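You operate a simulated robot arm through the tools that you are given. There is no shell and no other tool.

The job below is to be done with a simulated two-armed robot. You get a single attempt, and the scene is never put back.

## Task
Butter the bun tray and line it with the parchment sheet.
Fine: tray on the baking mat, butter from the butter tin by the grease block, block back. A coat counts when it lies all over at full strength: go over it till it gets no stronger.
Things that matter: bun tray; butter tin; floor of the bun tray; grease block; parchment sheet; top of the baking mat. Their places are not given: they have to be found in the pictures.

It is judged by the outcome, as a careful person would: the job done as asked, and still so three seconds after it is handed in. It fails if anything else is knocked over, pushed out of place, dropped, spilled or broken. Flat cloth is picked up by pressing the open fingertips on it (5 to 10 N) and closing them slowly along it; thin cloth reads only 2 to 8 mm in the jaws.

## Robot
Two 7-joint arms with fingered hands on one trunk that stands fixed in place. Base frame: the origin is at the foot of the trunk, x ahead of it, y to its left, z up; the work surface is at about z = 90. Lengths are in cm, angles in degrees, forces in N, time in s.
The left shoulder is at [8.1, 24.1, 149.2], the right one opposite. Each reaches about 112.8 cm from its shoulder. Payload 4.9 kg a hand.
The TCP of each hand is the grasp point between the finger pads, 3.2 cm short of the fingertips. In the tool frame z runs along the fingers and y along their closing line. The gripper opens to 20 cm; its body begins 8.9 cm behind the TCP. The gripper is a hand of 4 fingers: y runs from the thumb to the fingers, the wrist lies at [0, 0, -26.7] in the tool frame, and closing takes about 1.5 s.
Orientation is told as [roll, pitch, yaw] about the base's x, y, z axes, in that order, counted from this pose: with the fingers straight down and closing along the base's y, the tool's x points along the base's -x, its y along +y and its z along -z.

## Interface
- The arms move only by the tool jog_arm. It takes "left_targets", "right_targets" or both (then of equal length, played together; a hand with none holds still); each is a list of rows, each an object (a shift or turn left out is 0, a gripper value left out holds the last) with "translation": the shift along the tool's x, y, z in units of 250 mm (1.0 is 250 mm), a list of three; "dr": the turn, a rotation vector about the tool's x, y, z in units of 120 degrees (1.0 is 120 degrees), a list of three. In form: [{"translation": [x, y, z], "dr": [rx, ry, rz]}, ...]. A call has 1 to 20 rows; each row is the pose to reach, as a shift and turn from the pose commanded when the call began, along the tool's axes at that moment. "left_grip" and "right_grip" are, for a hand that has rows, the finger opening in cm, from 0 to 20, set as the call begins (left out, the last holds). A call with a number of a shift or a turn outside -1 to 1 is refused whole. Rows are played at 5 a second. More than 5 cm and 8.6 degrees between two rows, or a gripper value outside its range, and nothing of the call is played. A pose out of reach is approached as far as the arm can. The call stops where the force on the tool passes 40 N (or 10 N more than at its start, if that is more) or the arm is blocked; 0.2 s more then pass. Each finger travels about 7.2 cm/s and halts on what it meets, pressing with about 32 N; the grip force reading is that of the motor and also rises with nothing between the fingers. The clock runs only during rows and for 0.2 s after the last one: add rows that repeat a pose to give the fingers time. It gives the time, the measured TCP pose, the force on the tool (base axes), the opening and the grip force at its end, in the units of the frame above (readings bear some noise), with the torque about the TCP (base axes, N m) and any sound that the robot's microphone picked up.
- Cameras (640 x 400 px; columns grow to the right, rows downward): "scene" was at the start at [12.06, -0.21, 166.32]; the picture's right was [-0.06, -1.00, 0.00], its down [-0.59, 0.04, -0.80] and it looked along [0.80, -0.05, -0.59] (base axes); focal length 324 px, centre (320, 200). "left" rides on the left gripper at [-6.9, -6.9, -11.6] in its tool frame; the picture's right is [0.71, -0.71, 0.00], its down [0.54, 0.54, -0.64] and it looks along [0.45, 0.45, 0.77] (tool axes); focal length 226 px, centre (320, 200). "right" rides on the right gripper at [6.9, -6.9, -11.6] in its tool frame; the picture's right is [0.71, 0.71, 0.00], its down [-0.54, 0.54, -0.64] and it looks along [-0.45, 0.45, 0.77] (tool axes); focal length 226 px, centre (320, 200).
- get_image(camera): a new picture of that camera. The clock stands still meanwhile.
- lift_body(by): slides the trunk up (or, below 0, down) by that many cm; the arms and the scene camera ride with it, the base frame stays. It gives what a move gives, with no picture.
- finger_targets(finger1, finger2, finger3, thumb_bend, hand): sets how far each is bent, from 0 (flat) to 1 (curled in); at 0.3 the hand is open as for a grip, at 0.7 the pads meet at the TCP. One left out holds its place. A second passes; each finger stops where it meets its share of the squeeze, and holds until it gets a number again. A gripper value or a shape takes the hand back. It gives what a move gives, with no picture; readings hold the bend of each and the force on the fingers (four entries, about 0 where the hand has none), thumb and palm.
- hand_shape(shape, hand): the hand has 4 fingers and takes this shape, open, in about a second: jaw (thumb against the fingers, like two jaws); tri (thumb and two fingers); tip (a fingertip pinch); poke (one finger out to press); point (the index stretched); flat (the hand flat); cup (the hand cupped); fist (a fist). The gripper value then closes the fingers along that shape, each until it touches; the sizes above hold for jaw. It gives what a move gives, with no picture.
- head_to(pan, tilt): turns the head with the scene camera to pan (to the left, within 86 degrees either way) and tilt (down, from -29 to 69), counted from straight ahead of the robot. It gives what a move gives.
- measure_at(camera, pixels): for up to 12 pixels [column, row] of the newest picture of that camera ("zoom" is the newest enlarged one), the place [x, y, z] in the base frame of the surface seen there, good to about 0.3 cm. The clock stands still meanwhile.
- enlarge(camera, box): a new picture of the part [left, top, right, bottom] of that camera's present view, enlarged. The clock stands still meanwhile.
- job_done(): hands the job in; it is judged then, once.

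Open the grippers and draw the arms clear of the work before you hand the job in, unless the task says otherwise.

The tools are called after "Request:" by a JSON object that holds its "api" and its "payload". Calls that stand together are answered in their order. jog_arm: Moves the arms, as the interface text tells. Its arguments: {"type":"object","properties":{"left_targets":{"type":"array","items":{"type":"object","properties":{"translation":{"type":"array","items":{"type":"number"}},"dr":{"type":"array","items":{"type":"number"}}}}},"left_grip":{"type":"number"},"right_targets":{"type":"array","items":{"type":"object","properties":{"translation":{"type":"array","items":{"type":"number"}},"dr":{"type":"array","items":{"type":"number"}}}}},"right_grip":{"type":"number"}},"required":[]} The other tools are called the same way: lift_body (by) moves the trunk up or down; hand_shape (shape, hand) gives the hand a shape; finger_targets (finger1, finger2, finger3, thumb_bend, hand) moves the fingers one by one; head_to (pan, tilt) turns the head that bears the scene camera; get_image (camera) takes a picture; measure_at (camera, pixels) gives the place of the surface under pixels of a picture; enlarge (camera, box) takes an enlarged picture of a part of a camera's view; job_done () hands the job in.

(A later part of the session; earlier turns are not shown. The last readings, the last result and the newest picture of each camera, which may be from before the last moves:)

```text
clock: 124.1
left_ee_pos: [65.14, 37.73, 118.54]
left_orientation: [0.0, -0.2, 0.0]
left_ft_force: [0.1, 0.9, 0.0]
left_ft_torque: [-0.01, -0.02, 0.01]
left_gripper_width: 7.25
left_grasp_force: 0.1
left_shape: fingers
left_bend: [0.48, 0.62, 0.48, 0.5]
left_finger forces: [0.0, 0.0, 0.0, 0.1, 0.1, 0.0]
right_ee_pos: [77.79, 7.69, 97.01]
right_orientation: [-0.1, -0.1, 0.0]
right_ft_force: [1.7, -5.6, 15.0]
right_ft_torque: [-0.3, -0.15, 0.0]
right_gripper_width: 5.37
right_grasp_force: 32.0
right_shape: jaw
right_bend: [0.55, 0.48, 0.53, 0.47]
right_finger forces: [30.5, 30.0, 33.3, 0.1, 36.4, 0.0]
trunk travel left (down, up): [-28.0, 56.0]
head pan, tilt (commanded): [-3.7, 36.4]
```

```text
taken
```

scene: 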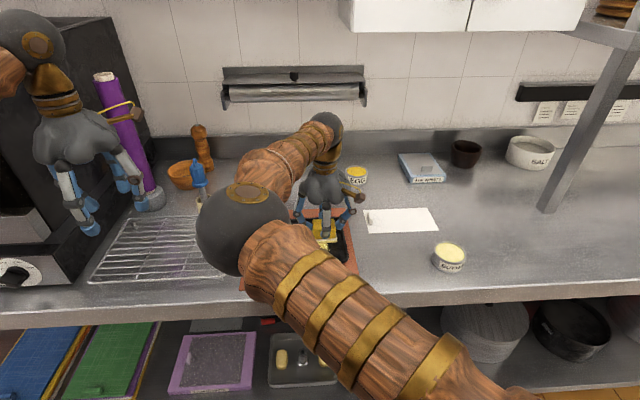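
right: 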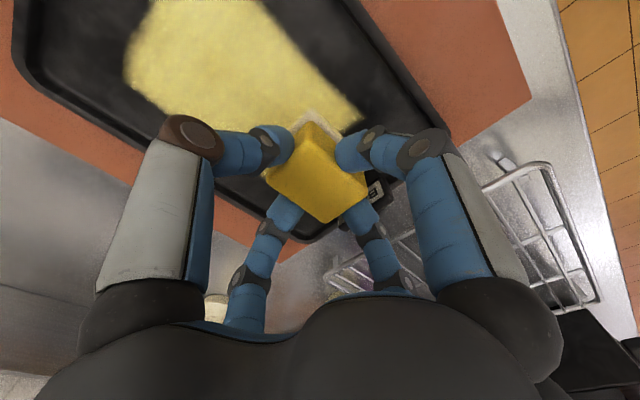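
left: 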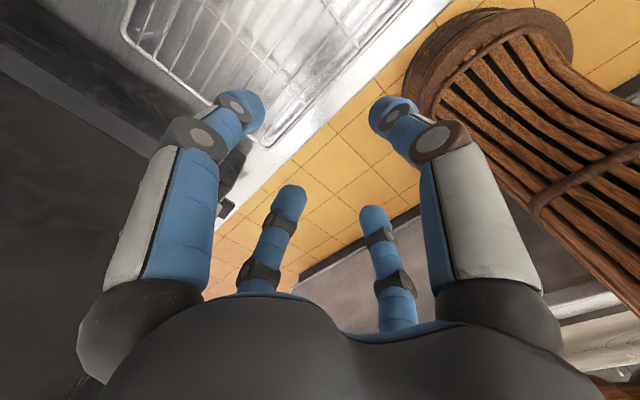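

Strokes continue smoothly (15 N). I finish the set across the far part of the floor.

Request:
{"api": "jog_arm", "payload": {"right_targets": [{"translation": [-0.056, 0, 0]}, {"translation": [-0.11, 0, 0]}, {"translation": [-0.11, -0.068, 0]}, {"translation": [-0.11, -0.137, 0]}, {"translation": [-0.11, -0.205, 0]}, {"translation": [-0.11, -0.274, 0]}, {"translation": [-0.11, -0.342, 0]}, {"translation": [-0.11, -0.411, 0]}, {"translation": [-0.11, -0.479, 0]}, {"translation": [-0.11, -0.545, 0]}, {"translation": [-0.16, -0.545, 0]}, {"translation": [-0.206, -0.545, 0]}, {"translation": [-0.206, -0.465, 0]}, {"translation": [-0.206, -0.383, 0]}, {"translation": [-0.206, -0.3, 0]}, {"translation": [-0.206, -0.218, 0]}, {"translation": [-0.206, -0.135, 0]}, {"translation": [-0.206, -0.053, 0]}, {"translation": [-0.206, 0.03, 0]}]}}

Request:
{"api": "get_image", "payload": {"camera": "right"}}

```text
clock: 128.1
left_ee_pos: [65.19, 37.85, 118.4]
left_orientation: [0.0, -0.1, 0.0]
left_ft_force: [0.0, 0.3, 0.0]
left_ft_torque: [0.01, 0.0, 0.02]
left_gripper_width: 7.25
left_grasp_force: 0.0
left_shape: fingers
left_bend: [0.48, 0.62, 0.48, 0.5]
left_finger forces: [0.1, 0.0, 0.1, 0.0, 0.0, 0.0]
right_ee_pos: [83.18, 8.44, 97.09]
right_orientation: [-0.3, 0.0, 0.0]
right_ft_force: [-0.4, -1.4, 2.5]
right_ft_torque: [-0.06, -0.11, -0.04]
right_gripper_width: 5.36
right_grasp_force: 32.1
right_shape: jaw
right_bend: [0.55, 0.48, 0.53, 0.48]
right_finger forces: [30.2, 31.1, 31.8, 0.1, 33.1, 0.0]
trunk travel left (down, up): [-28.0, 56.0]
head pan, tilt (commanded): [-3.7, 36.4]
```

```text
taken
```

right: 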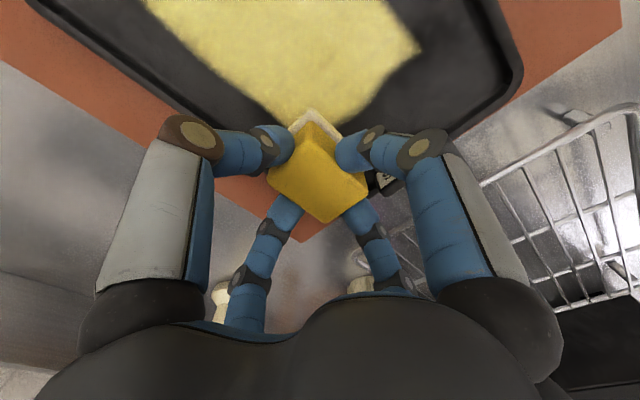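

I raise the hand here and view the whole tray from above with the right camera.

Request:
{"api": "jog_arm", "payload": {"right_targets": [{"translation": [0, 0, -0.1]}, {"translation": [0, 0.0, -0.25]}, {"translation": [0, 0.0, -0.4]}, {"translation": [-0.1, 0.1, -0.5]}]}}

Request:
{"api": "get_image", "payload": {"camera": "right"}}

Request:
{"api": "measure_at", "payload": {"camera": "right", "pixels": [[265, 10], [340, 20], [300, 60], [220, 20], [380, 100], [430, 90], [300, 100]]}}

```text
clock: 129.1
left_ee_pos: [65.49, 37.56, 118.17]
left_orientation: [0.2, 0.2, -0.1]
left_ft_force: [0.0, -0.5, -0.4]
left_ft_torque: [0.11, 0.09, 0.02]
left_gripper_width: 7.25
left_grasp_force: 0.1
left_shape: fingers
left_bend: [0.48, 0.62, 0.48, 0.5]
left_finger forces: [0.0, 0.0, 0.1, 0.0, 0.0, 0.1]
right_ee_pos: [86.11, 10.89, 108.99]
right_orientation: [0.0, 0.3, 0.1]
right_ft_force: [0.0, 1.1, -1.2]
right_ft_torque: [-0.14, 0.01, -0.04]
right_gripper_width: 5.34
right_grasp_force: 31.9
right_shape: jaw
right_bend: [0.55, 0.48, 0.53, 0.48]
right_finger forces: [29.7, 31.4, 30.9, 0.0, 31.6, 0.0]
trunk travel left (down, up): [-28.0, 56.0]
head pan, tilt (commanded): [-3.7, 36.4]
```

```text
taken
```

right: 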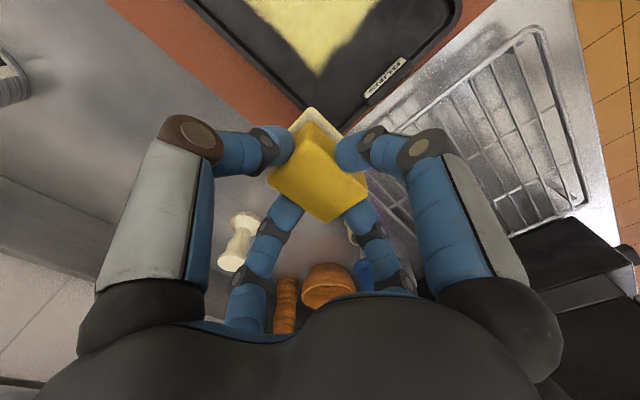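

```text
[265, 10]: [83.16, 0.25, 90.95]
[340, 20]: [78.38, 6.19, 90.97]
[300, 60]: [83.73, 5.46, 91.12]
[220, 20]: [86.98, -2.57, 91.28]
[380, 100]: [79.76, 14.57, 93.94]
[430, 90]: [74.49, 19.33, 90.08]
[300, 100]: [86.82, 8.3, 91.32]
```

The left readings twitched slightly, so the right elbow may be near the left hand; I move the right hand back to the right side and look at the coat with the scene camera.

Request:
{"api": "jog_arm", "payload": {"right_targets": [{"translation": [0.1, -0.16, 0]}, {"translation": [0.16, -0.34, 0]}, {"translation": [0.22, -0.52, 0]}, {"translation": [0.28, -0.7, 0]}, {"translation": [0.34, -0.88, 0]}]}}

Request:
{"api": "jog_arm", "payload": {"right_targets": [{"translation": [0.05, -0.18, 0]}, {"translation": [0.1, -0.36, 0]}, {"translation": [0.14, -0.54, 0]}, {"translation": [0.17, -0.72, 0]}, {"translation": [0.2, -0.9, 0]}]}}

Request:
{"api": "get_image", "payload": {"camera": "scene"}}

Request:
{"api": "enlarge", "payload": {"camera": "scene", "box": [250, 212, 350, 278]}}

```text
clock: 130.3
left_ee_pos: [65.28, 37.78, 118.42]
left_orientation: [0.0, 0.0, 0.0]
left_ft_force: [0.1, -1.4, 0.3]
left_ft_torque: [0.03, 0.06, 0.0]
left_gripper_width: 7.25
left_grasp_force: 0.1
left_shape: fingers
left_bend: [0.48, 0.62, 0.48, 0.5]
left_finger forces: [0.0, 0.0, 0.1, 0.1, 0.0, 0.0]
right_ee_pos: [77.59, -11.01, 109.64]
right_orientation: [-0.1, -0.1, 0.0]
right_ft_force: [0.3, -0.4, -0.6]
right_ft_torque: [0.03, 0.02, 0.0]
right_gripper_width: 5.36
right_grasp_force: 31.9
right_shape: jaw
right_bend: [0.55, 0.48, 0.53, 0.48]
right_finger forces: [28.5, 31.2, 30.0, 0.1, 31.6, 0.0]
trunk travel left (down, up): [-28.0, 56.0]
head pan, tilt (commanded): [-3.7, 36.4]
```

```text
clock: 131.5
left_ee_pos: [65.21, 37.58, 118.32]
left_orientation: [0.1, 0.0, 0.1]
left_ft_force: [0.3, -0.7, -0.2]
left_ft_torque: [0.02, 0.03, 0.01]
left_gripper_width: 7.24
left_grasp_force: 0.0
left_shape: fingers
left_bend: [0.48, 0.62, 0.48, 0.5]
left_finger forces: [0.0, 0.0, 0.0, 0.0, 0.0, 0.0]
right_ee_pos: [72.32, -33.69, 109.49]
right_orientation: [0.0, 0.0, 0.1]
right_ft_force: [0.4, -0.8, -0.9]
right_ft_torque: [0.02, 0.01, 0.02]
right_gripper_width: 5.34
right_grasp_force: 32.1
right_shape: jaw
right_bend: [0.55, 0.48, 0.53, 0.48]
right_finger forces: [28.2, 31.2, 29.9, 0.0, 31.5, 0.1]
trunk travel left (down, up): [-28.0, 56.0]
head pan, tilt (commanded): [-3.7, 36.4]
```

```text
taken
```

scene: 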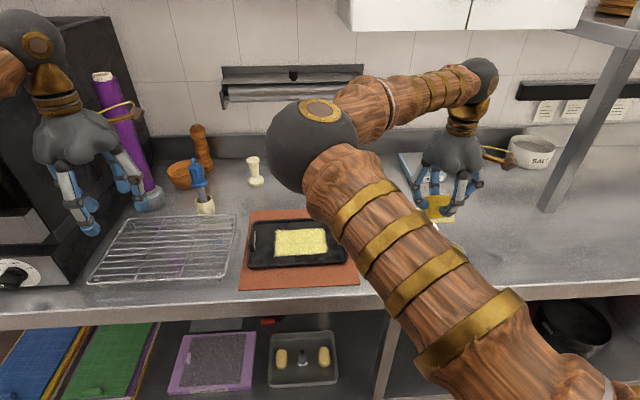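

```text
6.06 times, centred on (300, 245) of scene
```

zoom: 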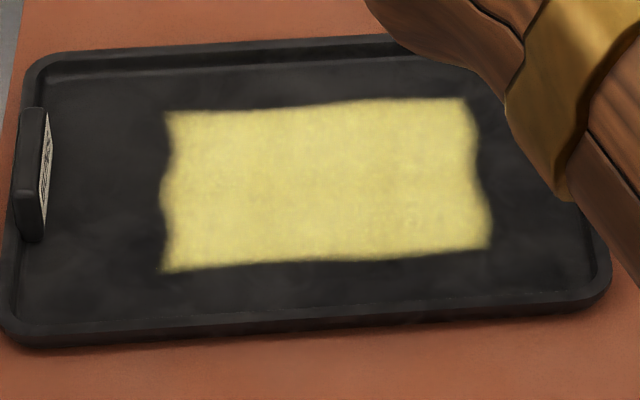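

The rectangle is unchanged in extent and looks uniform. I take a close-up for comparing strength before another pass.

Request:
{"api": "enlarge", "payload": {"camera": "scene", "box": [272, 225, 330, 262]}}

```text
10.81 times, centred on (301, 244) of scene
```

zoom: 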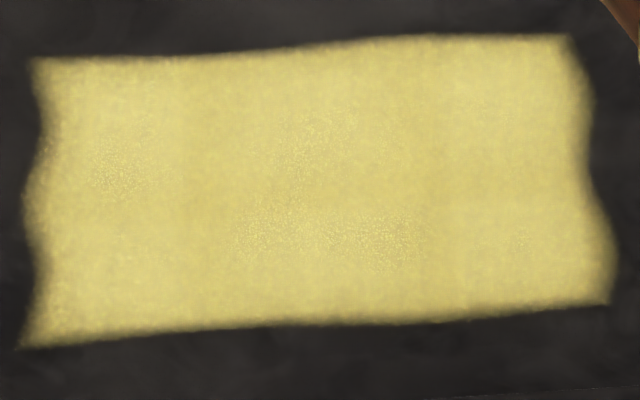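

I see only faint variations between cells. To be sure of full strength I reload with butter once more and repeat: first the tin again.

Request:
{"api": "jog_arm", "payload": {"right_targets": [{"translation": [0.05, -0.04, 0.05], "dr": [-0.02, 0, 0]}, {"translation": [0.09, -0.07, 0.1], "dr": [-0.04, 0, 0]}, {"translation": [0.12, -0.09, 0.15], "dr": [-0.06, 0, 0]}, {"translation": [0.138, -0.106, 0.18], "dr": [-0.075, 0, 0]}]}}

Request:
{"api": "jog_arm", "payload": {"right_targets": [{"translation": [0, -0.01, 0.06]}, {"translation": [0, -0.02, 0.12]}, {"translation": [0, -0.0245, 0.155]}, {"translation": [0, -0.0265, 0.167]}, {"translation": [0, -0.0277, 0.175]}, {"translation": [0, -0.0283, 0.179]}, {"translation": [0, -0.0283, 0.179]}]}}

```text
clock: 132.5
left_ee_pos: [65.3, 37.81, 118.39]
left_orientation: [0.0, 0.0, 0.0]
left_ft_force: [0.1, -0.3, -0.4]
left_ft_torque: [0.04, -0.05, -0.01]
left_gripper_width: 7.27
left_grasp_force: 0.0
left_shape: fingers
left_bend: [0.48, 0.62, 0.48, 0.5]
left_finger forces: [0.0, 0.0, 0.1, 0.1, 0.1, 0.0]
right_ee_pos: [68.84, -36.19, 105.01]
right_orientation: [9.0, 0.0, 0.0]
right_ft_force: [-0.4, 0.0, 0.1]
right_ft_torque: [0.02, 0.0, -0.03]
right_gripper_width: 5.36
right_grasp_force: 31.9
right_shape: jaw
right_bend: [0.55, 0.48, 0.53, 0.48]
right_finger forces: [28.3, 31.1, 29.8, 0.1, 31.7, 0.0]
trunk travel left (down, up): [-28.0, 56.0]
head pan, tilt (commanded): [-3.7, 36.4]
```

```text
clock: 134.1
left_ee_pos: [65.08, 37.95, 118.47]
left_orientation: [-0.1, 0.0, 0.0]
left_ft_force: [-0.5, -0.6, 0.2]
left_ft_torque: [0.0, 0.0, 0.02]
left_gripper_width: 7.26
left_grasp_force: 0.0
left_shape: fingers
left_bend: [0.48, 0.62, 0.48, 0.5]
left_finger forces: [0.0, 0.1, 0.0, 0.0, 0.1, 0.0]
right_ee_pos: [68.85, -36.21, 100.66]
right_orientation: [8.9, -0.1, 0.1]
right_ft_force: [0.5, 0.6, 8.0]
right_ft_torque: [-0.18, -0.12, 0.05]
right_gripper_width: 5.33
right_grasp_force: 32.3
right_shape: jaw
right_bend: [0.55, 0.48, 0.53, 0.48]
right_finger forces: [28.8, 32.3, 30.3, 0.0, 31.7, 0.1]
trunk travel left (down, up): [-28.0, 56.0]
head pan, tilt (commanded): [-3.7, 36.4]
```

The right end is in the butter (8 N). I dip the other end, then lift and level.

Request:
{"api": "jog_arm", "payload": {"right_targets": [{"translation": [0, 0.0156, -0.0988]}, {"translation": [0, -0.0104, -0.103], "dr": [0.05, 0, 0]}, {"translation": [0, -0.0364, -0.107], "dr": [0.1, 0, 0]}, {"translation": [0, -0.0619, -0.111], "dr": [0.15, 0, 0]}, {"translation": [0, -0.0713, -0.0517], "dr": [0.15, 0, 0]}, {"translation": [0, -0.075, -0.028], "dr": [0.15, 0, 0]}, {"translation": [0, -0.0763, -0.02], "dr": [0.15, 0, 0]}, {"translation": [0, -0.0775, -0.0125], "dr": [0.15, 0, 0]}]}}

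Request:
{"api": "jog_arm", "payload": {"right_targets": [{"translation": [0, -0.0125, -0.079]}, {"translation": [0, -0.025, -0.158]}, {"translation": [0, -0.025, -0.158], "dr": [-0.0375, 0, 0]}, {"translation": [0, -0.025, -0.158], "dr": [-0.075, 0, 0]}]}}

Request:
{"api": "jog_arm", "payload": {"right_targets": [{"translation": [-0.02, 0.18, 0]}, {"translation": [-0.04, 0.36, 0]}, {"translation": [-0.06, 0.54, 0]}, {"translation": [-0.08, 0.72, 0]}, {"translation": [-0.1, 0.9, 0]}]}}

```text
clock: 135.9
left_ee_pos: [65.18, 37.68, 118.41]
left_orientation: [0.0, 0.0, 0.0]
left_ft_force: [0.5, 0.4, 1.1]
left_ft_torque: [-0.02, 0.01, 0.01]
left_gripper_width: 7.25
left_grasp_force: 0.1
left_shape: fingers
left_bend: [0.48, 0.62, 0.48, 0.5]
left_finger forces: [0.0, 0.0, 0.0, 0.0, 0.0, 0.0]
right_ee_pos: [68.73, -38.25, 100.47]
right_orientation: [-9.1, -0.1, 0.1]
right_ft_force: [1.5, -0.8, 1.2]
right_ft_torque: [0.08, -0.08, 0.0]
right_gripper_width: 5.34
right_grasp_force: 32.1
right_shape: jaw
right_bend: [0.55, 0.48, 0.53, 0.48]
right_finger forces: [28.4, 30.7, 30.4, 0.0, 32.0, 0.1]
trunk travel left (down, up): [-28.0, 56.0]
head pan, tilt (commanded): [-3.7, 36.4]
```

```text
clock: 136.9
left_ee_pos: [65.24, 37.64, 118.34]
left_orientation: [-0.1, 0.0, 0.0]
left_ft_force: [0.1, -0.9, 0.0]
left_ft_torque: [0.02, -0.02, 0.0]
left_gripper_width: 7.25
left_grasp_force: 0.1
left_shape: fingers
left_bend: [0.48, 0.62, 0.48, 0.5]
left_finger forces: [0.1, 0.1, 0.0, 0.0, 0.1, 0.0]
right_ee_pos: [68.77, -38.3, 104.72]
right_orientation: [-0.1, 0.1, 0.1]
right_ft_force: [0.9, 0.0, -1.6]
right_ft_torque: [0.0, 0.01, -0.02]
right_gripper_width: 5.37
right_grasp_force: 32.0
right_shape: jaw
right_bend: [0.55, 0.48, 0.53, 0.48]
right_finger forces: [29.0, 31.1, 30.1, 0.1, 31.7, 0.0]
trunk travel left (down, up): [-28.0, 56.0]
head pan, tilt (commanded): [-3.7, 36.4]
```

```text
clock: 138.1
left_ee_pos: [65.14, 37.89, 118.29]
left_orientation: [-0.2, 0.0, 0.0]
left_ft_force: [-0.5, 0.4, 0.2]
left_ft_torque: [-0.02, -0.02, 0.0]
left_gripper_width: 7.22
left_grasp_force: 0.1
left_shape: fingers
left_bend: [0.48, 0.62, 0.48, 0.5]
left_finger forces: [0.0, 0.0, 0.1, 0.1, 0.0, 0.0]
right_ee_pos: [71.18, -15.45, 104.69]
right_orientation: [-0.2, -0.1, 0.1]
right_ft_force: [0.1, 0.4, -1.7]
right_ft_torque: [0.04, -0.02, -0.03]
right_gripper_width: 5.37
right_grasp_force: 32.2
right_shape: jaw
right_bend: [0.55, 0.48, 0.53, 0.48]
right_finger forces: [28.5, 31.2, 29.9, 0.1, 31.5, 0.0]
trunk travel left (down, up): [-28.0, 56.0]
head pan, tilt (commanded): [-3.7, 36.4]
```

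I go to the near-right of the tray and lower onto the floor, a little inward of the corner.

Request:
{"api": "jog_arm", "payload": {"right_targets": [{"translation": [-0.03, 0.14, 0]}, {"translation": [-0.06, 0.28, 0]}, {"translation": [-0.08, 0.38, 0.05]}, {"translation": [-0.08, 0.38, 0.16]}, {"translation": [-0.08, 0.38, 0.26]}, {"translation": [-0.08, 0.38, 0.29]}, {"translation": [-0.08, 0.38, 0.3]}, {"translation": [-0.08, 0.38, 0.306]}]}}

```text
clock: 139.9
left_ee_pos: [65.18, 37.85, 118.53]
left_orientation: [0.0, 0.0, 0.0]
left_ft_force: [0.3, 0.8, -0.4]
left_ft_torque: [0.01, 0.0, 0.01]
left_gripper_width: 7.25
left_grasp_force: 0.1
left_shape: fingers
left_bend: [0.48, 0.62, 0.48, 0.5]
left_finger forces: [0.0, 0.0, 0.0, 0.0, 0.1, 0.0]
right_ee_pos: [73.31, -6.16, 97.05]
right_orientation: [-0.1, -0.1, 0.1]
right_ft_force: [2.9, 0.2, 14.2]
right_ft_torque: [-0.01, -0.12, 0.04]
right_gripper_width: 5.37
right_grasp_force: 31.8
right_shape: jaw
right_bend: [0.55, 0.48, 0.53, 0.48]
right_finger forces: [29.0, 32.4, 31.4, 0.0, 32.6, 0.0]
trunk travel left (down, up): [-28.0, 56.0]
head pan, tilt (commanded): [-3.7, 36.4]
```

Contact at 14 N. I stroke along +y, step over, and back.

Request:
{"api": "jog_arm", "payload": {"right_targets": [{"translation": [0, 0.072, 0]}, {"translation": [0, 0.144, 0]}, {"translation": [0, 0.216, 0]}, {"translation": [0, 0.288, 0]}, {"translation": [0, 0.36, 0]}, {"translation": [0, 0.432, 0]}, {"translation": [0, 0.504, 0]}, {"translation": [0, 0.58, 0]}, {"translation": [-0.05, 0.55, 0]}, {"translation": [-0.1, 0.55, 0]}, {"translation": [-0.1, 0.48, 0]}, {"translation": [-0.1, 0.41, 0]}, {"translation": [-0.1, 0.34, 0]}, {"translation": [-0.1, 0.27, 0]}, {"translation": [-0.1, 0.2, 0]}, {"translation": [-0.1, 0.13, 0]}, {"translation": [-0.1, 0.06, 0]}, {"translation": [-0.1, 0.0, 0]}, {"translation": [-0.15, 0.0, 0]}, {"translation": [-0.2, 0.0, 0]}]}}

Request:
{"api": "jog_arm", "payload": {"right_targets": [{"translation": [0, 0.07, 0]}, {"translation": [0, 0.14, 0]}, {"translation": [0, 0.21, 0]}, {"translation": [0, 0.28, 0]}, {"translation": [0, 0.35, 0]}, {"translation": [0, 0.42, 0]}, {"translation": [0, 0.49, 0]}, {"translation": [0, 0.545, 0]}, {"translation": [-0.05, 0.545, 0]}, {"translation": [-0.1, 0.545, 0]}, {"translation": [-0.1, 0.47, 0]}, {"translation": [-0.1, 0.4, 0]}, {"translation": [-0.1, 0.33, 0]}, {"translation": [-0.1, 0.26, 0]}, {"translation": [-0.1, 0.19, 0]}, {"translation": [-0.1, 0.12, 0]}, {"translation": [-0.1, 0.05, 0]}, {"translation": [-0.1, 0.0, 0]}, {"translation": [-0.15, 0.0, 0]}, {"translation": [-0.19, 0.0, 0]}]}}

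```text
clock: 144.1
left_ee_pos: [65.06, 37.69, 118.59]
left_orientation: [0.0, -0.1, 0.0]
left_ft_force: [0.9, 0.4, 0.1]
left_ft_torque: [-0.02, 0.0, 0.0]
left_gripper_width: 7.25
left_grasp_force: 0.0
left_shape: fingers
left_bend: [0.48, 0.62, 0.48, 0.5]
left_finger forces: [0.0, 0.0, 0.0, 0.0, 0.1, 0.1]
right_ee_pos: [77.96, -6.23, 97.04]
right_orientation: [-0.2, 0.0, -0.1]
right_ft_force: [-7.6, -2.9, 17.9]
right_ft_torque: [-0.06, 0.21, 0.01]
right_gripper_width: 5.36
right_grasp_force: 32.3
right_shape: jaw
right_bend: [0.55, 0.48, 0.53, 0.48]
right_finger forces: [34.1, 32.1, 29.7, 0.1, 34.5, 0.0]
trunk travel left (down, up): [-28.0, 56.0]
head pan, tilt (commanded): [-3.7, 36.4]
```

```text
clock: 148.3
left_ee_pos: [64.96, 37.78, 118.41]
left_orientation: [0.0, -0.1, 0.0]
left_ft_force: [-0.1, 0.0, 0.8]
left_ft_torque: [0.01, 0.01, 0.02]
left_gripper_width: 7.26
left_grasp_force: 0.1
left_shape: fingers
left_bend: [0.48, 0.62, 0.48, 0.5]
left_finger forces: [0.0, 0.1, 0.0, 0.0, 0.0, 0.0]
right_ee_pos: [82.71, -6.11, 97.11]
right_orientation: [-0.2, 0.1, 0.1]
right_ft_force: [-5.1, -1.9, 12.6]
right_ft_torque: [-0.06, 0.11, 0.01]
right_gripper_width: 5.39
right_grasp_force: 32.1
right_shape: jaw
right_bend: [0.55, 0.48, 0.53, 0.47]
right_finger forces: [33.1, 31.8, 30.0, 0.0, 34.1, 0.0]
trunk travel left (down, up): [-28.0, 56.0]
head pan, tilt (commanded): [-3.7, 36.4]
```

Now a stroke along the far side, then cross strokes in x from the left end back towards the right.

Request:
{"api": "jog_arm", "payload": {"right_targets": [{"translation": [0, 0.07, 0]}, {"translation": [0, 0.14, 0]}, {"translation": [0, 0.21, 0]}, {"translation": [0, 0.28, 0]}, {"translation": [0, 0.35, 0]}, {"translation": [0, 0.42, 0]}, {"translation": [0, 0.49, 0]}, {"translation": [0, 0.555, 0]}, {"translation": [0.094, 0.55, 0]}, {"translation": [0.188, 0.55, 0]}, {"translation": [0.282, 0.55, 0]}, {"translation": [0.37, 0.55, 0]}, {"translation": [0.37, 0.48, 0]}, {"translation": [0.37, 0.41, 0]}, {"translation": [0.282, 0.41, 0]}, {"translation": [0.188, 0.41, 0]}, {"translation": [0.094, 0.41, 0]}, {"translation": [0.0, 0.41, 0]}, {"translation": [0.0, 0.34, 0]}, {"translation": [0.0, 0.27, 0]}]}}

Request:
{"api": "jog_arm", "payload": {"right_targets": [{"translation": [0.094, 0, 0]}, {"translation": [0.188, 0, 0]}, {"translation": [0.282, 0, 0]}, {"translation": [0.37, 0, 0]}, {"translation": [0.37, -0.07, 0]}, {"translation": [0.37, -0.14, 0]}, {"translation": [0.282, -0.14, 0]}, {"translation": [0.188, -0.14, 0]}, {"translation": [0.094, -0.14, 0]}, {"translation": [0.0, -0.14, 0]}, {"translation": [0.0, -0.21, 0]}, {"translation": [0.0, -0.27, 0]}, {"translation": [0.094, -0.27, 0]}, {"translation": [0.188, -0.27, 0]}, {"translation": [0.282, -0.27, 0]}, {"translation": [0.365, -0.27, 0]}]}}

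```text
clock: 152.5
left_ee_pos: [65.07, 37.88, 118.5]
left_orientation: [0.0, -0.1, 0.0]
left_ft_force: [0.7, -0.2, 0.4]
left_ft_torque: [0.03, 0.0, 0.02]
left_gripper_width: 7.27
left_grasp_force: 0.1
left_shape: fingers
left_bend: [0.48, 0.62, 0.48, 0.5]
left_finger forces: [0.0, 0.1, 0.1, 0.0, 0.0, 0.0]
right_ee_pos: [82.84, 0.68, 96.94]
right_orientation: [-0.1, -0.1, 0.1]
right_ft_force: [-0.9, 6.6, 16.3]
right_ft_torque: [0.22, 0.02, -0.02]
right_gripper_width: 5.37
right_grasp_force: 31.7
right_shape: jaw
right_bend: [0.55, 0.48, 0.53, 0.48]
right_finger forces: [31.8, 35.9, 32.3, 0.0, 29.8, 0.0]
trunk travel left (down, up): [-28.0, 56.0]
head pan, tilt (commanded): [-3.7, 36.4]
```

```text
clock: 155.9
left_ee_pos: [65.0, 37.91, 118.45]
left_orientation: [-0.1, -0.1, 0.0]
left_ft_force: [-0.2, 0.2, 0.8]
left_ft_torque: [-0.04, 0.02, -0.04]
left_gripper_width: 7.27
left_grasp_force: 0.1
left_shape: fingers
left_bend: [0.48, 0.62, 0.48, 0.5]
left_finger forces: [0.0, 0.0, 0.0, 0.1, 0.1, 0.0]
right_ee_pos: [73.77, -6.1, 96.89]
right_orientation: [-0.2, -0.2, 0.1]
right_ft_force: [7.9, -1.2, 22.4]
right_ft_torque: [-0.04, -0.27, 0.02]
right_gripper_width: 5.38
right_grasp_force: 32.4
right_shape: jaw
right_bend: [0.55, 0.48, 0.53, 0.47]
right_finger forces: [29.3, 33.3, 35.8, 0.0, 34.1, 0.0]
trunk travel left (down, up): [-28.0, 56.0]
head pan, tilt (commanded): [-3.7, 36.4]
```

All strokes done. I lift off and withdraw to the right to compare the coat.

Request:
{"api": "jog_arm", "payload": {"right_targets": [{"translation": [0, 0, -0.12]}, {"translation": [0, -0.02, -0.28]}, {"translation": [0, -0.2, -0.33]}, {"translation": [0.02, -0.4, -0.33]}, {"translation": [0.04, -0.59, -0.33]}, {"translation": [0.06, -0.78, -0.33]}, {"translation": [0.08, -0.97, -0.33]}]}}

Request:
{"api": "jog_arm", "payload": {"right_targets": [{"translation": [0.02, -0.19, 0]}, {"translation": [0.04, -0.38, 0]}]}}

Request:
{"api": "enlarge", "payload": {"camera": "scene", "box": [272, 225, 330, 262]}}

Request:
{"api": "enlarge", "payload": {"camera": "scene", "box": [225, 195, 375, 295]}}

```text
refused: row 4 steps farther than a row can; nothing moved
```

```text
clock: 156.5
left_ee_pos: [65.0, 37.55, 118.49]
left_orientation: [0.0, -0.2, 0.0]
left_ft_force: [-1.2, -1.2, 0.1]
left_ft_torque: [0.15, -0.03, -0.06]
left_gripper_width: 7.26
left_grasp_force: 0.1
left_shape: fingers
left_bend: [0.48, 0.62, 0.48, 0.5]
left_finger forces: [0.0, 0.0, 0.1, 0.0, 0.0, 0.1]
right_ee_pos: [72.64, -15.92, 96.81]
right_orientation: [0.1, 0.0, 0.1]
right_ft_force: [-1.3, 13.3, 24.3]
right_ft_torque: [1.15, -0.23, -0.08]
right_gripper_width: 5.32
right_grasp_force: 31.9
right_shape: jaw
right_bend: [0.8, 0.47, 0.52, 0.49]
right_finger forces: [32.7, 39.2, 34.3, 0.1, 28.9, 0.0]
trunk travel left (down, up): [-28.0, 56.0]
head pan, tilt (commanded): [-3.7, 36.4]
```

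```text
10.81 times, centred on (301, 244) of scene
```

zoom: 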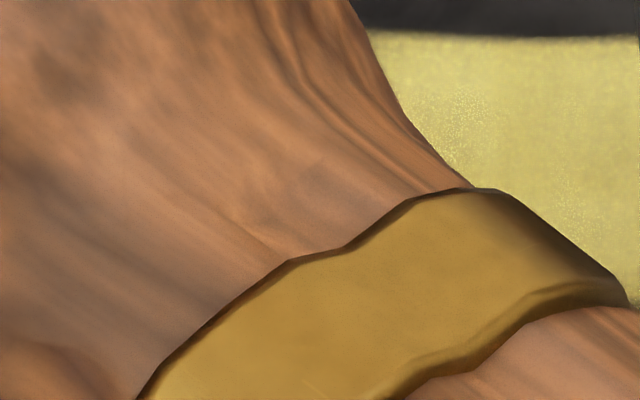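

```text
4.00 times, centred on (300, 245) of scene
```

zoom: 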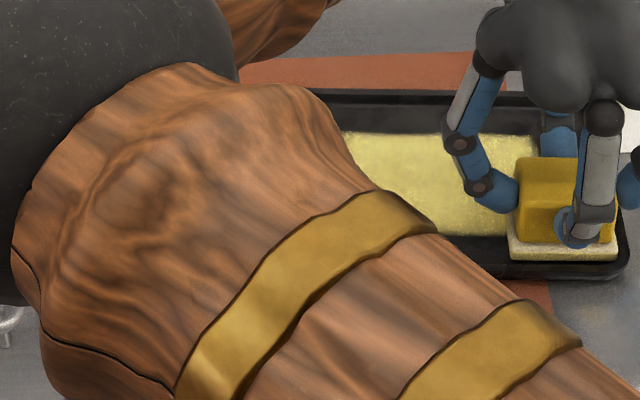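

The first call was refused and the second then dragged the tray to the right with the pad still down. I lift straight up now and assess.

Request:
{"api": "jog_arm", "payload": {"right_targets": [{"translation": [0, 0, -0.1]}, {"translation": [0, 0, -0.25]}, {"translation": [0, 0, -0.4]}]}}

Request:
{"api": "get_image", "payload": {"camera": "right"}}

Request:
{"api": "get_image", "payload": {"camera": "scene"}}

```text
clock: 157.3
left_ee_pos: [65.25, 38.03, 118.28]
left_orientation: [0.0, 0.0, 0.0]
left_ft_force: [-0.7, -0.2, -0.1]
left_ft_torque: [0.0, 0.02, 0.03]
left_gripper_width: 7.25
left_grasp_force: 0.0
left_shape: fingers
left_bend: [0.48, 0.62, 0.48, 0.5]
left_finger forces: [0.1, 0.1, 0.0, 0.0, 0.0, 0.1]
right_ee_pos: [72.7, -15.5, 106.83]
right_orientation: [-0.2, 0.1, 0.2]
right_ft_force: [-0.3, 0.5, -0.3]
right_ft_torque: [-0.03, 0.0, 0.0]
right_gripper_width: 5.3
right_grasp_force: 31.8
right_shape: jaw
right_bend: [0.8, 0.48, 0.52, 0.48]
right_finger forces: [31.1, 30.9, 31.2, 0.1, 32.6, 0.0]
trunk travel left (down, up): [-28.0, 56.0]
head pan, tilt (commanded): [-3.7, 36.4]
```

```text
taken
```

right: 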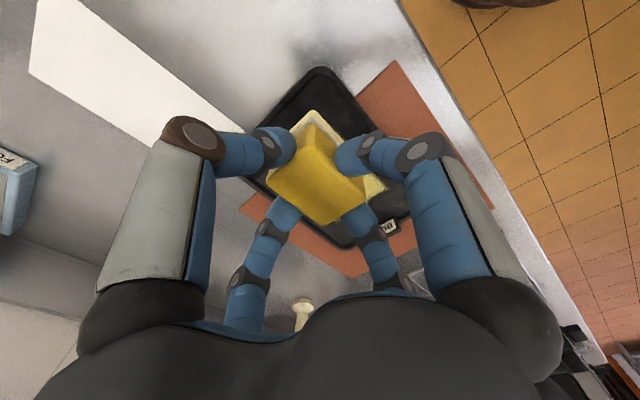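

```text
taken
```

scene: 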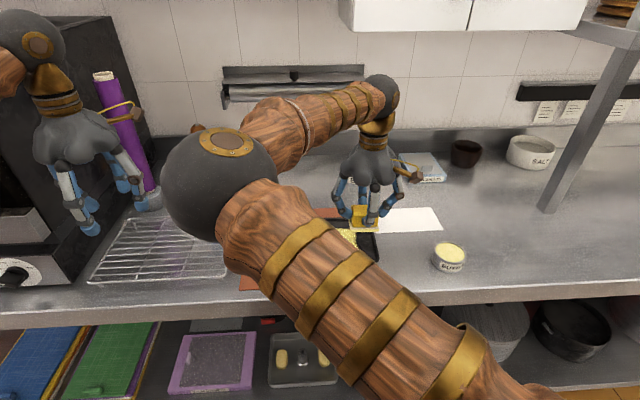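

I move the hand away to the right in a single valid call and look at the tray, mat and parchment.

Request:
{"api": "jog_arm", "payload": {"right_targets": [{"translation": [0.02, -0.18, 0]}, {"translation": [0.04, -0.36, 0]}, {"translation": [0.06, -0.54, 0]}, {"translation": [0.08, -0.72, 0]}, {"translation": [0.1, -0.9, 0]}]}}

Request:
{"api": "get_image", "payload": {"camera": "scene"}}

Request:
{"api": "enlarge", "payload": {"camera": "scene", "box": [225, 190, 445, 310]}}

```text
clock: 158.5
left_ee_pos: [65.2, 37.73, 118.49]
left_orientation: [0.1, 0.0, 0.0]
left_ft_force: [-0.2, -1.1, -0.3]
left_ft_torque: [0.04, 0.0, 0.0]
left_gripper_width: 7.25
left_grasp_force: 0.1
left_shape: fingers
left_bend: [0.48, 0.62, 0.48, 0.5]
left_finger forces: [0.0, 0.1, 0.1, 0.1, 0.1, 0.0]
right_ee_pos: [70.35, -38.31, 107.11]
right_orientation: [0.0, 0.2, 0.1]
right_ft_force: [0.3, -0.2, -1.4]
right_ft_torque: [0.02, 0.03, 0.01]
right_gripper_width: 5.31
right_grasp_force: 31.6
right_shape: jaw
right_bend: [0.8, 0.48, 0.52, 0.48]
right_finger forces: [30.7, 31.1, 31.0, 0.0, 32.7, 0.0]
trunk travel left (down, up): [-28.0, 56.0]
head pan, tilt (commanded): [-3.7, 36.4]
```

```text
taken
```

scene: 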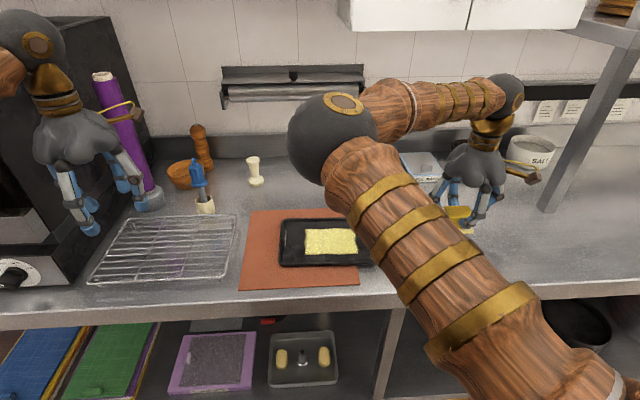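

```text
2.91 times, centred on (335, 250) of scene
```

zoom: 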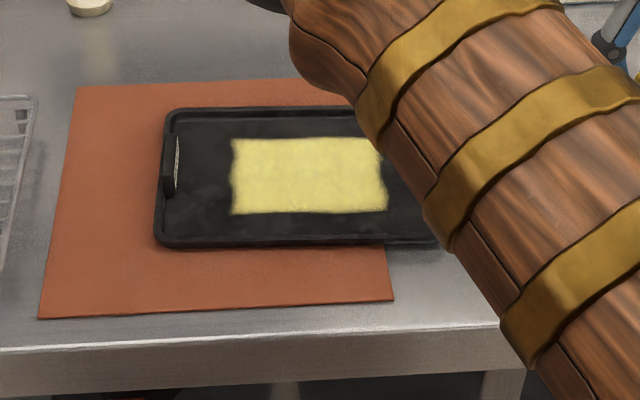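

The mat is unmoved; the tray slid about 7 cm right. I measure the tray and the parchment to see whether they touched.

Request:
{"api": "measure_at", "payload": {"camera": "zoom", "pixels": [[172, 112], [160, 240], [240, 108], [300, 244], [420, 240], [172, 160], [235, 140], [235, 212], [380, 140], [385, 208], [75, 90], [45, 315]]}}

Request:
{"api": "get_image", "payload": {"camera": "right"}}

Request:
{"api": "measure_at", "payload": {"camera": "right", "pixels": [[200, 240], [250, 250], [270, 240], [150, 100], [320, 260]]}}

```text
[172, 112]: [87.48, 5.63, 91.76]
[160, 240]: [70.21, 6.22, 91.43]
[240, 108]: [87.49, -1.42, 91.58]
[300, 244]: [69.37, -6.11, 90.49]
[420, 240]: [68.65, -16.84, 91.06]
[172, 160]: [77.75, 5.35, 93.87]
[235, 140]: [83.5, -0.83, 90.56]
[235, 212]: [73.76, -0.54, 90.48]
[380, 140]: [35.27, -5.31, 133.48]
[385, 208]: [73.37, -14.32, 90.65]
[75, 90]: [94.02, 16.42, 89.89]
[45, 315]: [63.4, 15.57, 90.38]
```

```text
taken
```

right: 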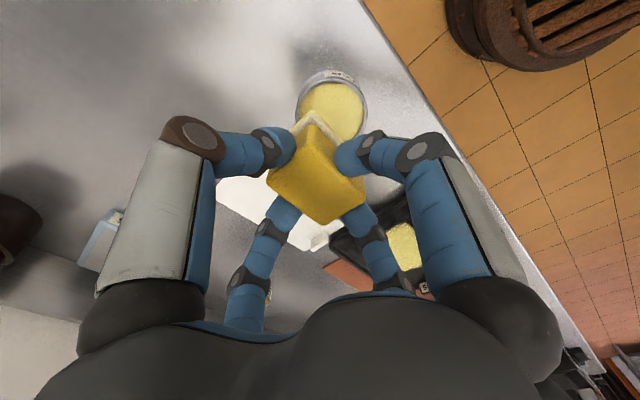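

```text
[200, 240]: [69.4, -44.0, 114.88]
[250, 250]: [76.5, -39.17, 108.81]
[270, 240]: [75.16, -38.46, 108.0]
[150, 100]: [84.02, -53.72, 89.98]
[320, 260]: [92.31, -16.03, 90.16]
```

The tray moved −8 cm in y, its right edge now near y≈−19.8, close to the parchment's left edge. I move the right hand farther right to see the parchment.

Request:
{"api": "jog_arm", "payload": {"right_targets": [{"translation": [-0.02, -0.18, 0]}, {"translation": [-0.04, -0.36, 0]}, {"translation": [-0.06, -0.54, 0]}, {"translation": [-0.08, -0.7, 0]}]}}

Request:
{"api": "get_image", "payload": {"camera": "scene"}}

Request:
{"api": "enlarge", "payload": {"camera": "scene", "box": [270, 195, 470, 305]}}

```text
clock: 159.5
left_ee_pos: [65.31, 37.81, 118.39]
left_orientation: [0.1, 0.0, 0.0]
left_ft_force: [-0.5, 1.0, 0.7]
left_ft_torque: [0.06, 0.01, -0.01]
left_gripper_width: 7.26
left_grasp_force: 0.1
left_shape: fingers
left_bend: [0.48, 0.62, 0.48, 0.5]
left_finger forces: [0.0, 0.0, 0.1, 0.0, 0.1, 0.0]
right_ee_pos: [72.67, -55.74, 106.76]
right_orientation: [0.1, 0.1, 0.2]
right_ft_force: [0.4, -0.8, -1.2]
right_ft_torque: [0.02, 0.01, 0.0]
right_gripper_width: 5.3
right_grasp_force: 31.7
right_shape: jaw
right_bend: [0.8, 0.48, 0.52, 0.48]
right_finger forces: [30.5, 31.0, 30.7, 0.0, 32.7, 0.0]
trunk travel left (down, up): [-28.0, 56.0]
head pan, tilt (commanded): [-3.7, 36.4]
```

```text
taken
```

scene: 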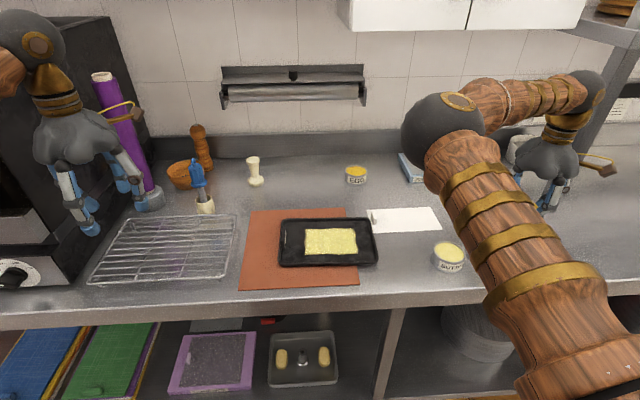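

```text
3.20 times, centred on (370, 250) of scene
```

zoom: 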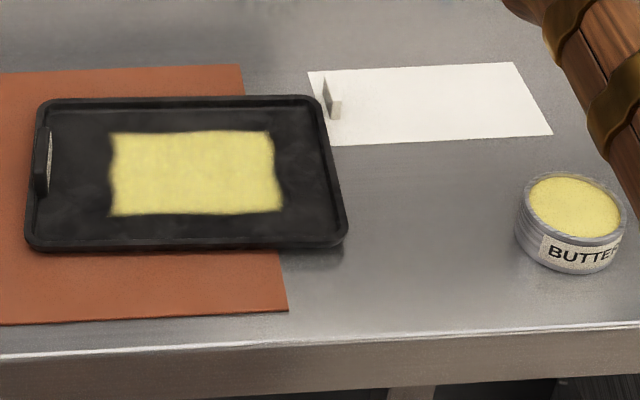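

Nothing else was disturbed: mat, tin and parchment are about where they were; only the tray needs sliding back. First I check the coat's strength in close-up.

Request:
{"api": "enlarge", "payload": {"camera": "scene", "box": [302, 225, 360, 262]}}

Request:
{"api": "enlarge", "payload": {"camera": "scene", "box": [270, 205, 390, 285]}}

Request:
{"api": "measure_at", "payload": {"camera": "zoom", "pixels": [[60, 85], [480, 75], [570, 325], [40, 335], [195, 150], [455, 140], [480, 275], [190, 280], [75, 110], [470, 100], [525, 300], [70, 310]]}}

```text
10.81 times, centred on (331, 244) of scene
```

zoom: 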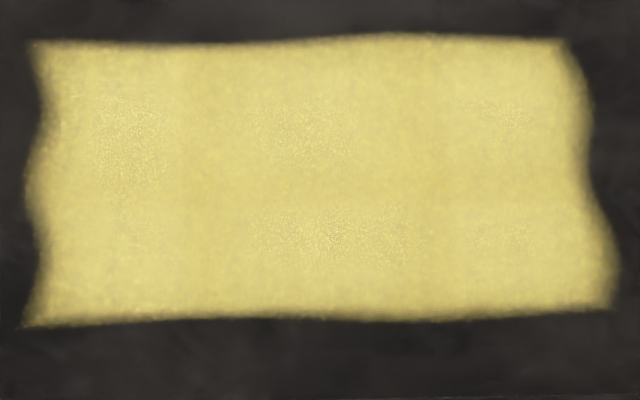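

```text
5.00 times, centred on (330, 245) of scene
```

zoom: 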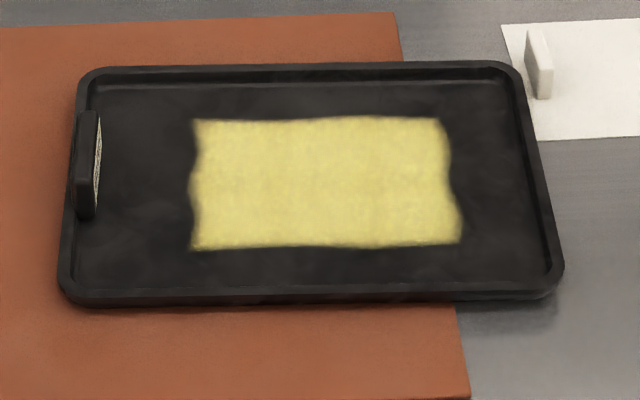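

```text
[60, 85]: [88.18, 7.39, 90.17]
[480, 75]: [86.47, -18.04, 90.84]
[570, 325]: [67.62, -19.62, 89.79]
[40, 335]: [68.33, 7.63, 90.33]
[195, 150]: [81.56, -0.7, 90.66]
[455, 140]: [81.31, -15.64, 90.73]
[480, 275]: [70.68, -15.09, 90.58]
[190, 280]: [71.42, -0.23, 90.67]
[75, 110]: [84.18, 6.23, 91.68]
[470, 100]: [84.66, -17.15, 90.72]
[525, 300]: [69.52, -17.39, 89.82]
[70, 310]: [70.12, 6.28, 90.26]
```

The coat looks uniform and saturated; its layout fits a coarse grid over the whole floor. Next I plan to push the tray back +8 cm from its right edge; I measure the parchment and tray right edge first.

Request:
{"api": "measure_at", "payload": {"camera": "zoom", "pixels": [[545, 134], [505, 28], [540, 65], [535, 35], [548, 95], [530, 150], [545, 220], [518, 90], [540, 200], [600, 130]]}}

```text
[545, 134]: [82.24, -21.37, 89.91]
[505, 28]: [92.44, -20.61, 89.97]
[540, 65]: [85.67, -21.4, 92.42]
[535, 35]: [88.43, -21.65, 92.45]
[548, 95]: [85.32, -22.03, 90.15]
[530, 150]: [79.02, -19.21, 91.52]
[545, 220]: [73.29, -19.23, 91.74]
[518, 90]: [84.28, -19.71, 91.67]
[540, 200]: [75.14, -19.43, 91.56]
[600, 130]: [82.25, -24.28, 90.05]
```

Finger 1's bend jumped to 0.8 during the drag, so I check how the block sits in the hand.

Request:
{"api": "enlarge", "payload": {"camera": "right", "box": [220, 70, 420, 250]}}

Request:
{"api": "enlarge", "payload": {"camera": "scene", "box": [490, 120, 610, 230]}}

```text
2.22 times, centred on (320, 160) of right
```

zoom: 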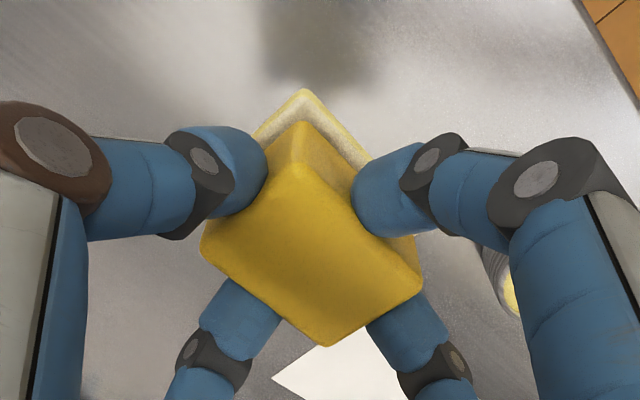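

```text
3.64 times, centred on (550, 175) of scene
```

zoom: 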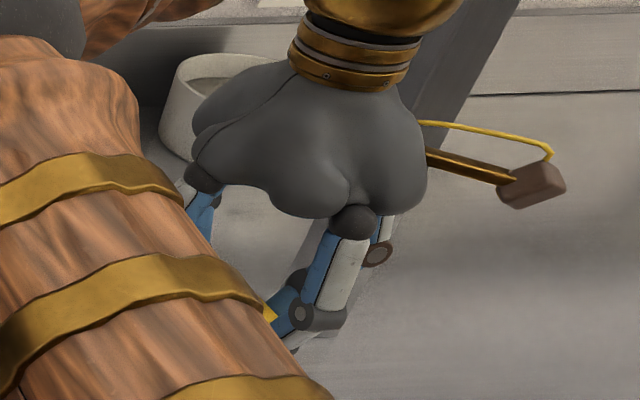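

The block is still firmly held. I bring it to the right of the tray, in line with the tray's middle (x≈78), to push the tray back.

Request:
{"api": "jog_arm", "payload": {"right_targets": [{"translation": [-0.04, 0.17, 0]}, {"translation": [-0.08, 0.34, 0]}, {"translation": [-0.12, 0.51, 0]}, {"translation": [-0.16, 0.68, 0]}, {"translation": [-0.2, 0.85, 0]}]}}

```text
clock: 160.7
left_ee_pos: [65.27, 37.95, 118.3]
left_orientation: [0.0, -0.1, -0.1]
left_ft_force: [-0.7, 0.6, 0.3]
left_ft_torque: [0.02, -0.01, -0.01]
left_gripper_width: 7.26
left_grasp_force: 0.0
left_shape: fingers
left_bend: [0.48, 0.62, 0.48, 0.5]
left_finger forces: [0.0, 0.0, 0.1, 0.0, 0.0, 0.1]
right_ee_pos: [77.44, -34.37, 107.1]
right_orientation: [-0.2, 0.1, 0.1]
right_ft_force: [0.1, 1.0, 0.3]
right_ft_torque: [-0.04, -0.05, -0.01]
right_gripper_width: 5.32
right_grasp_force: 32.0
right_shape: jaw
right_bend: [0.8, 0.48, 0.52, 0.48]
right_finger forces: [30.2, 31.0, 30.6, 0.0, 32.7, 0.0]
trunk travel left (down, up): [-28.0, 56.0]
head pan, tilt (commanded): [-3.7, 36.4]
```

I lower the block beside the tray's right edge, just above the steel (pad bottom ≈90.45), clear of the parchment.

Request:
{"api": "jog_arm", "payload": {"right_targets": [{"translation": [-0.012, 0.15, 0]}, {"translation": [-0.012, 0.3, 0]}, {"translation": [-0.012, 0.38, 0.05]}, {"translation": [-0.012, 0.38, 0.2]}, {"translation": [-0.012, 0.38, 0.32]}, {"translation": [-0.012, 0.38, 0.385]}, {"translation": [-0.012, 0.38, 0.405]}]}}

Request:
{"api": "get_image", "payload": {"camera": "right"}}

Request:
{"api": "get_image", "payload": {"camera": "scene"}}

```text
clock: 162.3
left_ee_pos: [65.23, 37.73, 118.44]
left_orientation: [0.0, 0.1, 0.1]
left_ft_force: [-0.1, 0.8, -0.2]
left_ft_torque: [0.01, -0.02, 0.01]
left_gripper_width: 7.26
left_grasp_force: 0.0
left_shape: fingers
left_bend: [0.48, 0.62, 0.48, 0.5]
left_finger forces: [0.0, 0.0, 0.1, 0.1, 0.0, 0.1]
right_ee_pos: [77.59, -24.87, 96.69]
right_orientation: [-0.2, 0.1, 0.1]
right_ft_force: [0.9, 0.4, -0.7]
right_ft_torque: [0.01, -0.01, -0.02]
right_gripper_width: 5.33
right_grasp_force: 32.1
right_shape: jaw
right_bend: [0.8, 0.48, 0.52, 0.48]
right_finger forces: [30.2, 31.0, 30.3, 0.0, 32.6, 0.0]
trunk travel left (down, up): [-28.0, 56.0]
head pan, tilt (commanded): [-3.7, 36.4]
```

```text
taken
```

right: 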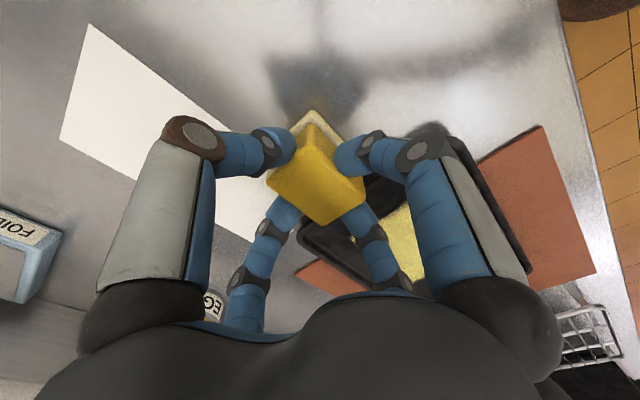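

```text
taken
```

scene: 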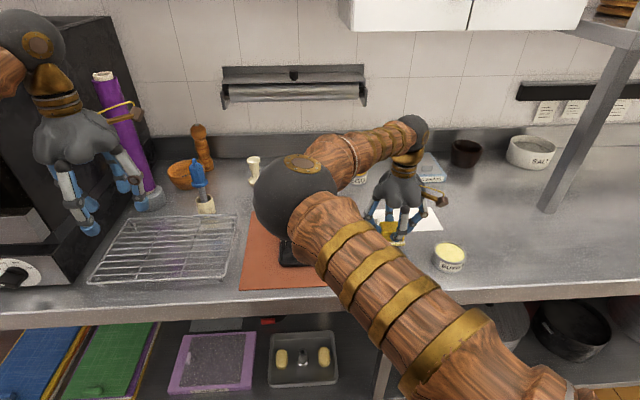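

Clear of everything. I push slowly in +y by 9.4 cm, watching the force.

Request:
{"api": "jog_arm", "payload": {"right_targets": [{"translation": [0, 0.03, 0]}, {"translation": [0, 0.06, 0]}, {"translation": [0, 0.09, 0]}, {"translation": [0, 0.12, 0]}, {"translation": [0, 0.15, 0]}, {"translation": [0, 0.18, 0]}, {"translation": [0, 0.21, 0]}, {"translation": [0, 0.24, 0]}, {"translation": [0, 0.27, 0]}, {"translation": [0, 0.3, 0]}, {"translation": [0, 0.33, 0]}, {"translation": [0, 0.36, 0]}, {"translation": [0, 0.376, 0]}]}}

Request:
{"api": "get_image", "payload": {"camera": "right"}}

Request:
{"api": "measure_at", "payload": {"camera": "right", "pixels": [[370, 190], [400, 195], [440, 220], [350, 250], [330, 260], [480, 130], [520, 270]]}}

```text
clock: 165.1
left_ee_pos: [65.08, 37.84, 118.38]
left_orientation: [0.0, 0.0, -0.1]
left_ft_force: [-0.6, 0.3, 1.0]
left_ft_torque: [0.03, -0.04, -0.01]
left_gripper_width: 7.3
left_grasp_force: 0.0
left_shape: fingers
left_bend: [0.48, 0.62, 0.48, 0.5]
left_finger forces: [0.0, 0.0, 0.0, 0.0, 0.0, 0.1]
right_ee_pos: [77.58, -15.58, 96.71]
right_orientation: [-0.1, 0.0, 0.1]
right_ft_force: [-0.1, -1.4, -1.3]
right_ft_torque: [-0.09, 0.01, 0.01]
right_gripper_width: 5.31
right_grasp_force: 31.8
right_shape: jaw
right_bend: [0.8, 0.48, 0.52, 0.48]
right_finger forces: [29.9, 30.5, 30.2, 0.1, 33.2, 0.1]
trunk travel left (down, up): [-28.0, 56.0]
head pan, tilt (commanded): [-3.7, 36.4]
```

```text
taken
```

right: 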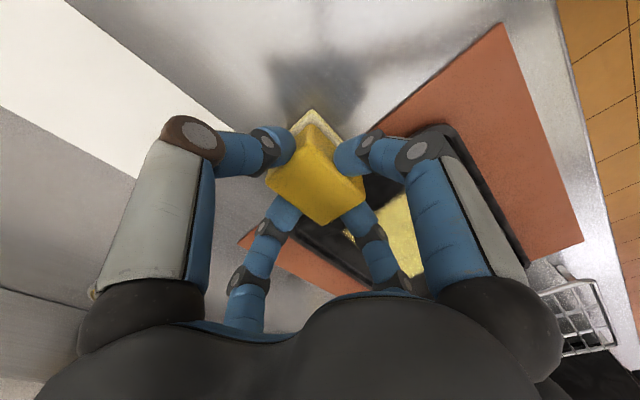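

```text
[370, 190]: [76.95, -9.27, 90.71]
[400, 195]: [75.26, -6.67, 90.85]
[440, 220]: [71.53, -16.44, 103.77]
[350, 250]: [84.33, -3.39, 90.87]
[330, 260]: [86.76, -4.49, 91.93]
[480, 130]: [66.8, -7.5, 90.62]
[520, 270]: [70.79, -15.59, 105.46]
```

The tray followed the push. I back off, lift, and check the tray's place.

Request:
{"api": "jog_arm", "payload": {"right_targets": [{"translation": [0, -0.03, 0]}, {"translation": [0, -0.06, 0]}, {"translation": [0, -0.06, -0.15]}, {"translation": [0, -0.06, -0.3]}, {"translation": [0, -0.06, -0.42]}]}}

Request:
{"api": "jog_arm", "payload": {"right_targets": [{"translation": [0.05, -0.17, 0]}, {"translation": [0.1, -0.34, 0]}, {"translation": [0.15, -0.51, 0]}, {"translation": [0.2, -0.68, 0]}, {"translation": [0.25, -0.85, 0]}]}}

Request:
{"api": "enlarge", "payload": {"camera": "scene", "box": [225, 190, 445, 310]}}

Request:
{"api": "measure_at", "payload": {"camera": "zoom", "pixels": [[60, 100], [45, 240], [300, 95], [335, 235], [180, 100], [180, 246], [110, 140], [110, 212], [255, 135], [265, 205], [52, 155]]}}

```text
clock: 166.3
left_ee_pos: [65.07, 37.89, 118.27]
left_orientation: [-0.1, 0.0, 0.0]
left_ft_force: [0.0, 0.2, -0.1]
left_ft_torque: [-0.01, 0.0, 0.02]
left_gripper_width: 7.24
left_grasp_force: 0.1
left_shape: fingers
left_bend: [0.48, 0.62, 0.48, 0.5]
left_finger forces: [0.0, 0.1, 0.1, 0.0, 0.1, 0.1]
right_ee_pos: [77.56, -17.27, 107.33]
right_orientation: [-0.3, 0.1, 0.2]
right_ft_force: [0.6, 0.0, 0.3]
right_ft_torque: [0.02, 0.02, 0.02]
right_gripper_width: 5.37
right_grasp_force: 32.3
right_shape: jaw
right_bend: [0.8, 0.48, 0.52, 0.48]
right_finger forces: [30.0, 31.1, 30.1, 0.0, 32.3, 0.1]
trunk travel left (down, up): [-28.0, 56.0]
head pan, tilt (commanded): [-3.7, 36.4]
```

```text
clock: 167.5
left_ee_pos: [65.35, 37.74, 118.46]
left_orientation: [0.1, -0.1, 0.0]
left_ft_force: [-0.4, 0.1, 0.6]
left_ft_torque: [0.02, 0.06, 0.0]
left_gripper_width: 7.24
left_grasp_force: 0.0
left_shape: fingers
left_bend: [0.48, 0.62, 0.48, 0.5]
left_finger forces: [0.0, 0.0, 0.0, 0.0, 0.0, 0.0]
right_ee_pos: [71.37, -38.46, 107.07]
right_orientation: [-0.2, 0.0, 0.2]
right_ft_force: [0.2, 0.1, -1.7]
right_ft_torque: [0.03, -0.01, -0.01]
right_gripper_width: 5.34
right_grasp_force: 31.7
right_shape: jaw
right_bend: [0.8, 0.48, 0.52, 0.48]
right_finger forces: [29.8, 31.1, 29.9, 0.0, 32.3, 0.0]
trunk travel left (down, up): [-28.0, 56.0]
head pan, tilt (commanded): [-3.7, 36.4]
```

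```text
2.91 times, centred on (335, 250) of scene
```

zoom: 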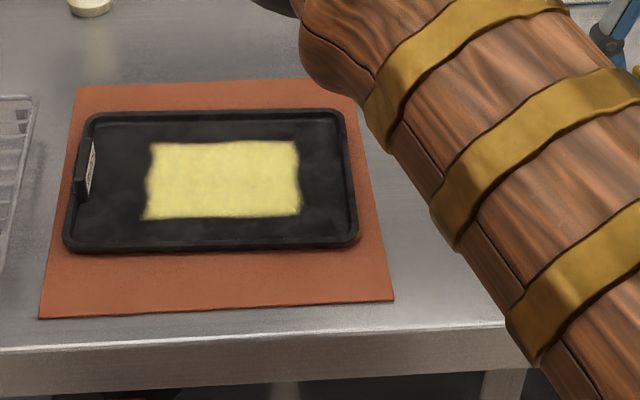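

```text
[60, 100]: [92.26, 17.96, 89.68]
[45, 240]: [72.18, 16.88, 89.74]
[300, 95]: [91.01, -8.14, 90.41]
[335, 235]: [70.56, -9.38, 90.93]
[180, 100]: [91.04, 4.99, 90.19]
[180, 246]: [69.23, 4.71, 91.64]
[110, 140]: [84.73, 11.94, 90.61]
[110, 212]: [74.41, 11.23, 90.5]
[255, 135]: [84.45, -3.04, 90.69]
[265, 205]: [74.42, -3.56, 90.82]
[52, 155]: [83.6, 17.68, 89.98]
```

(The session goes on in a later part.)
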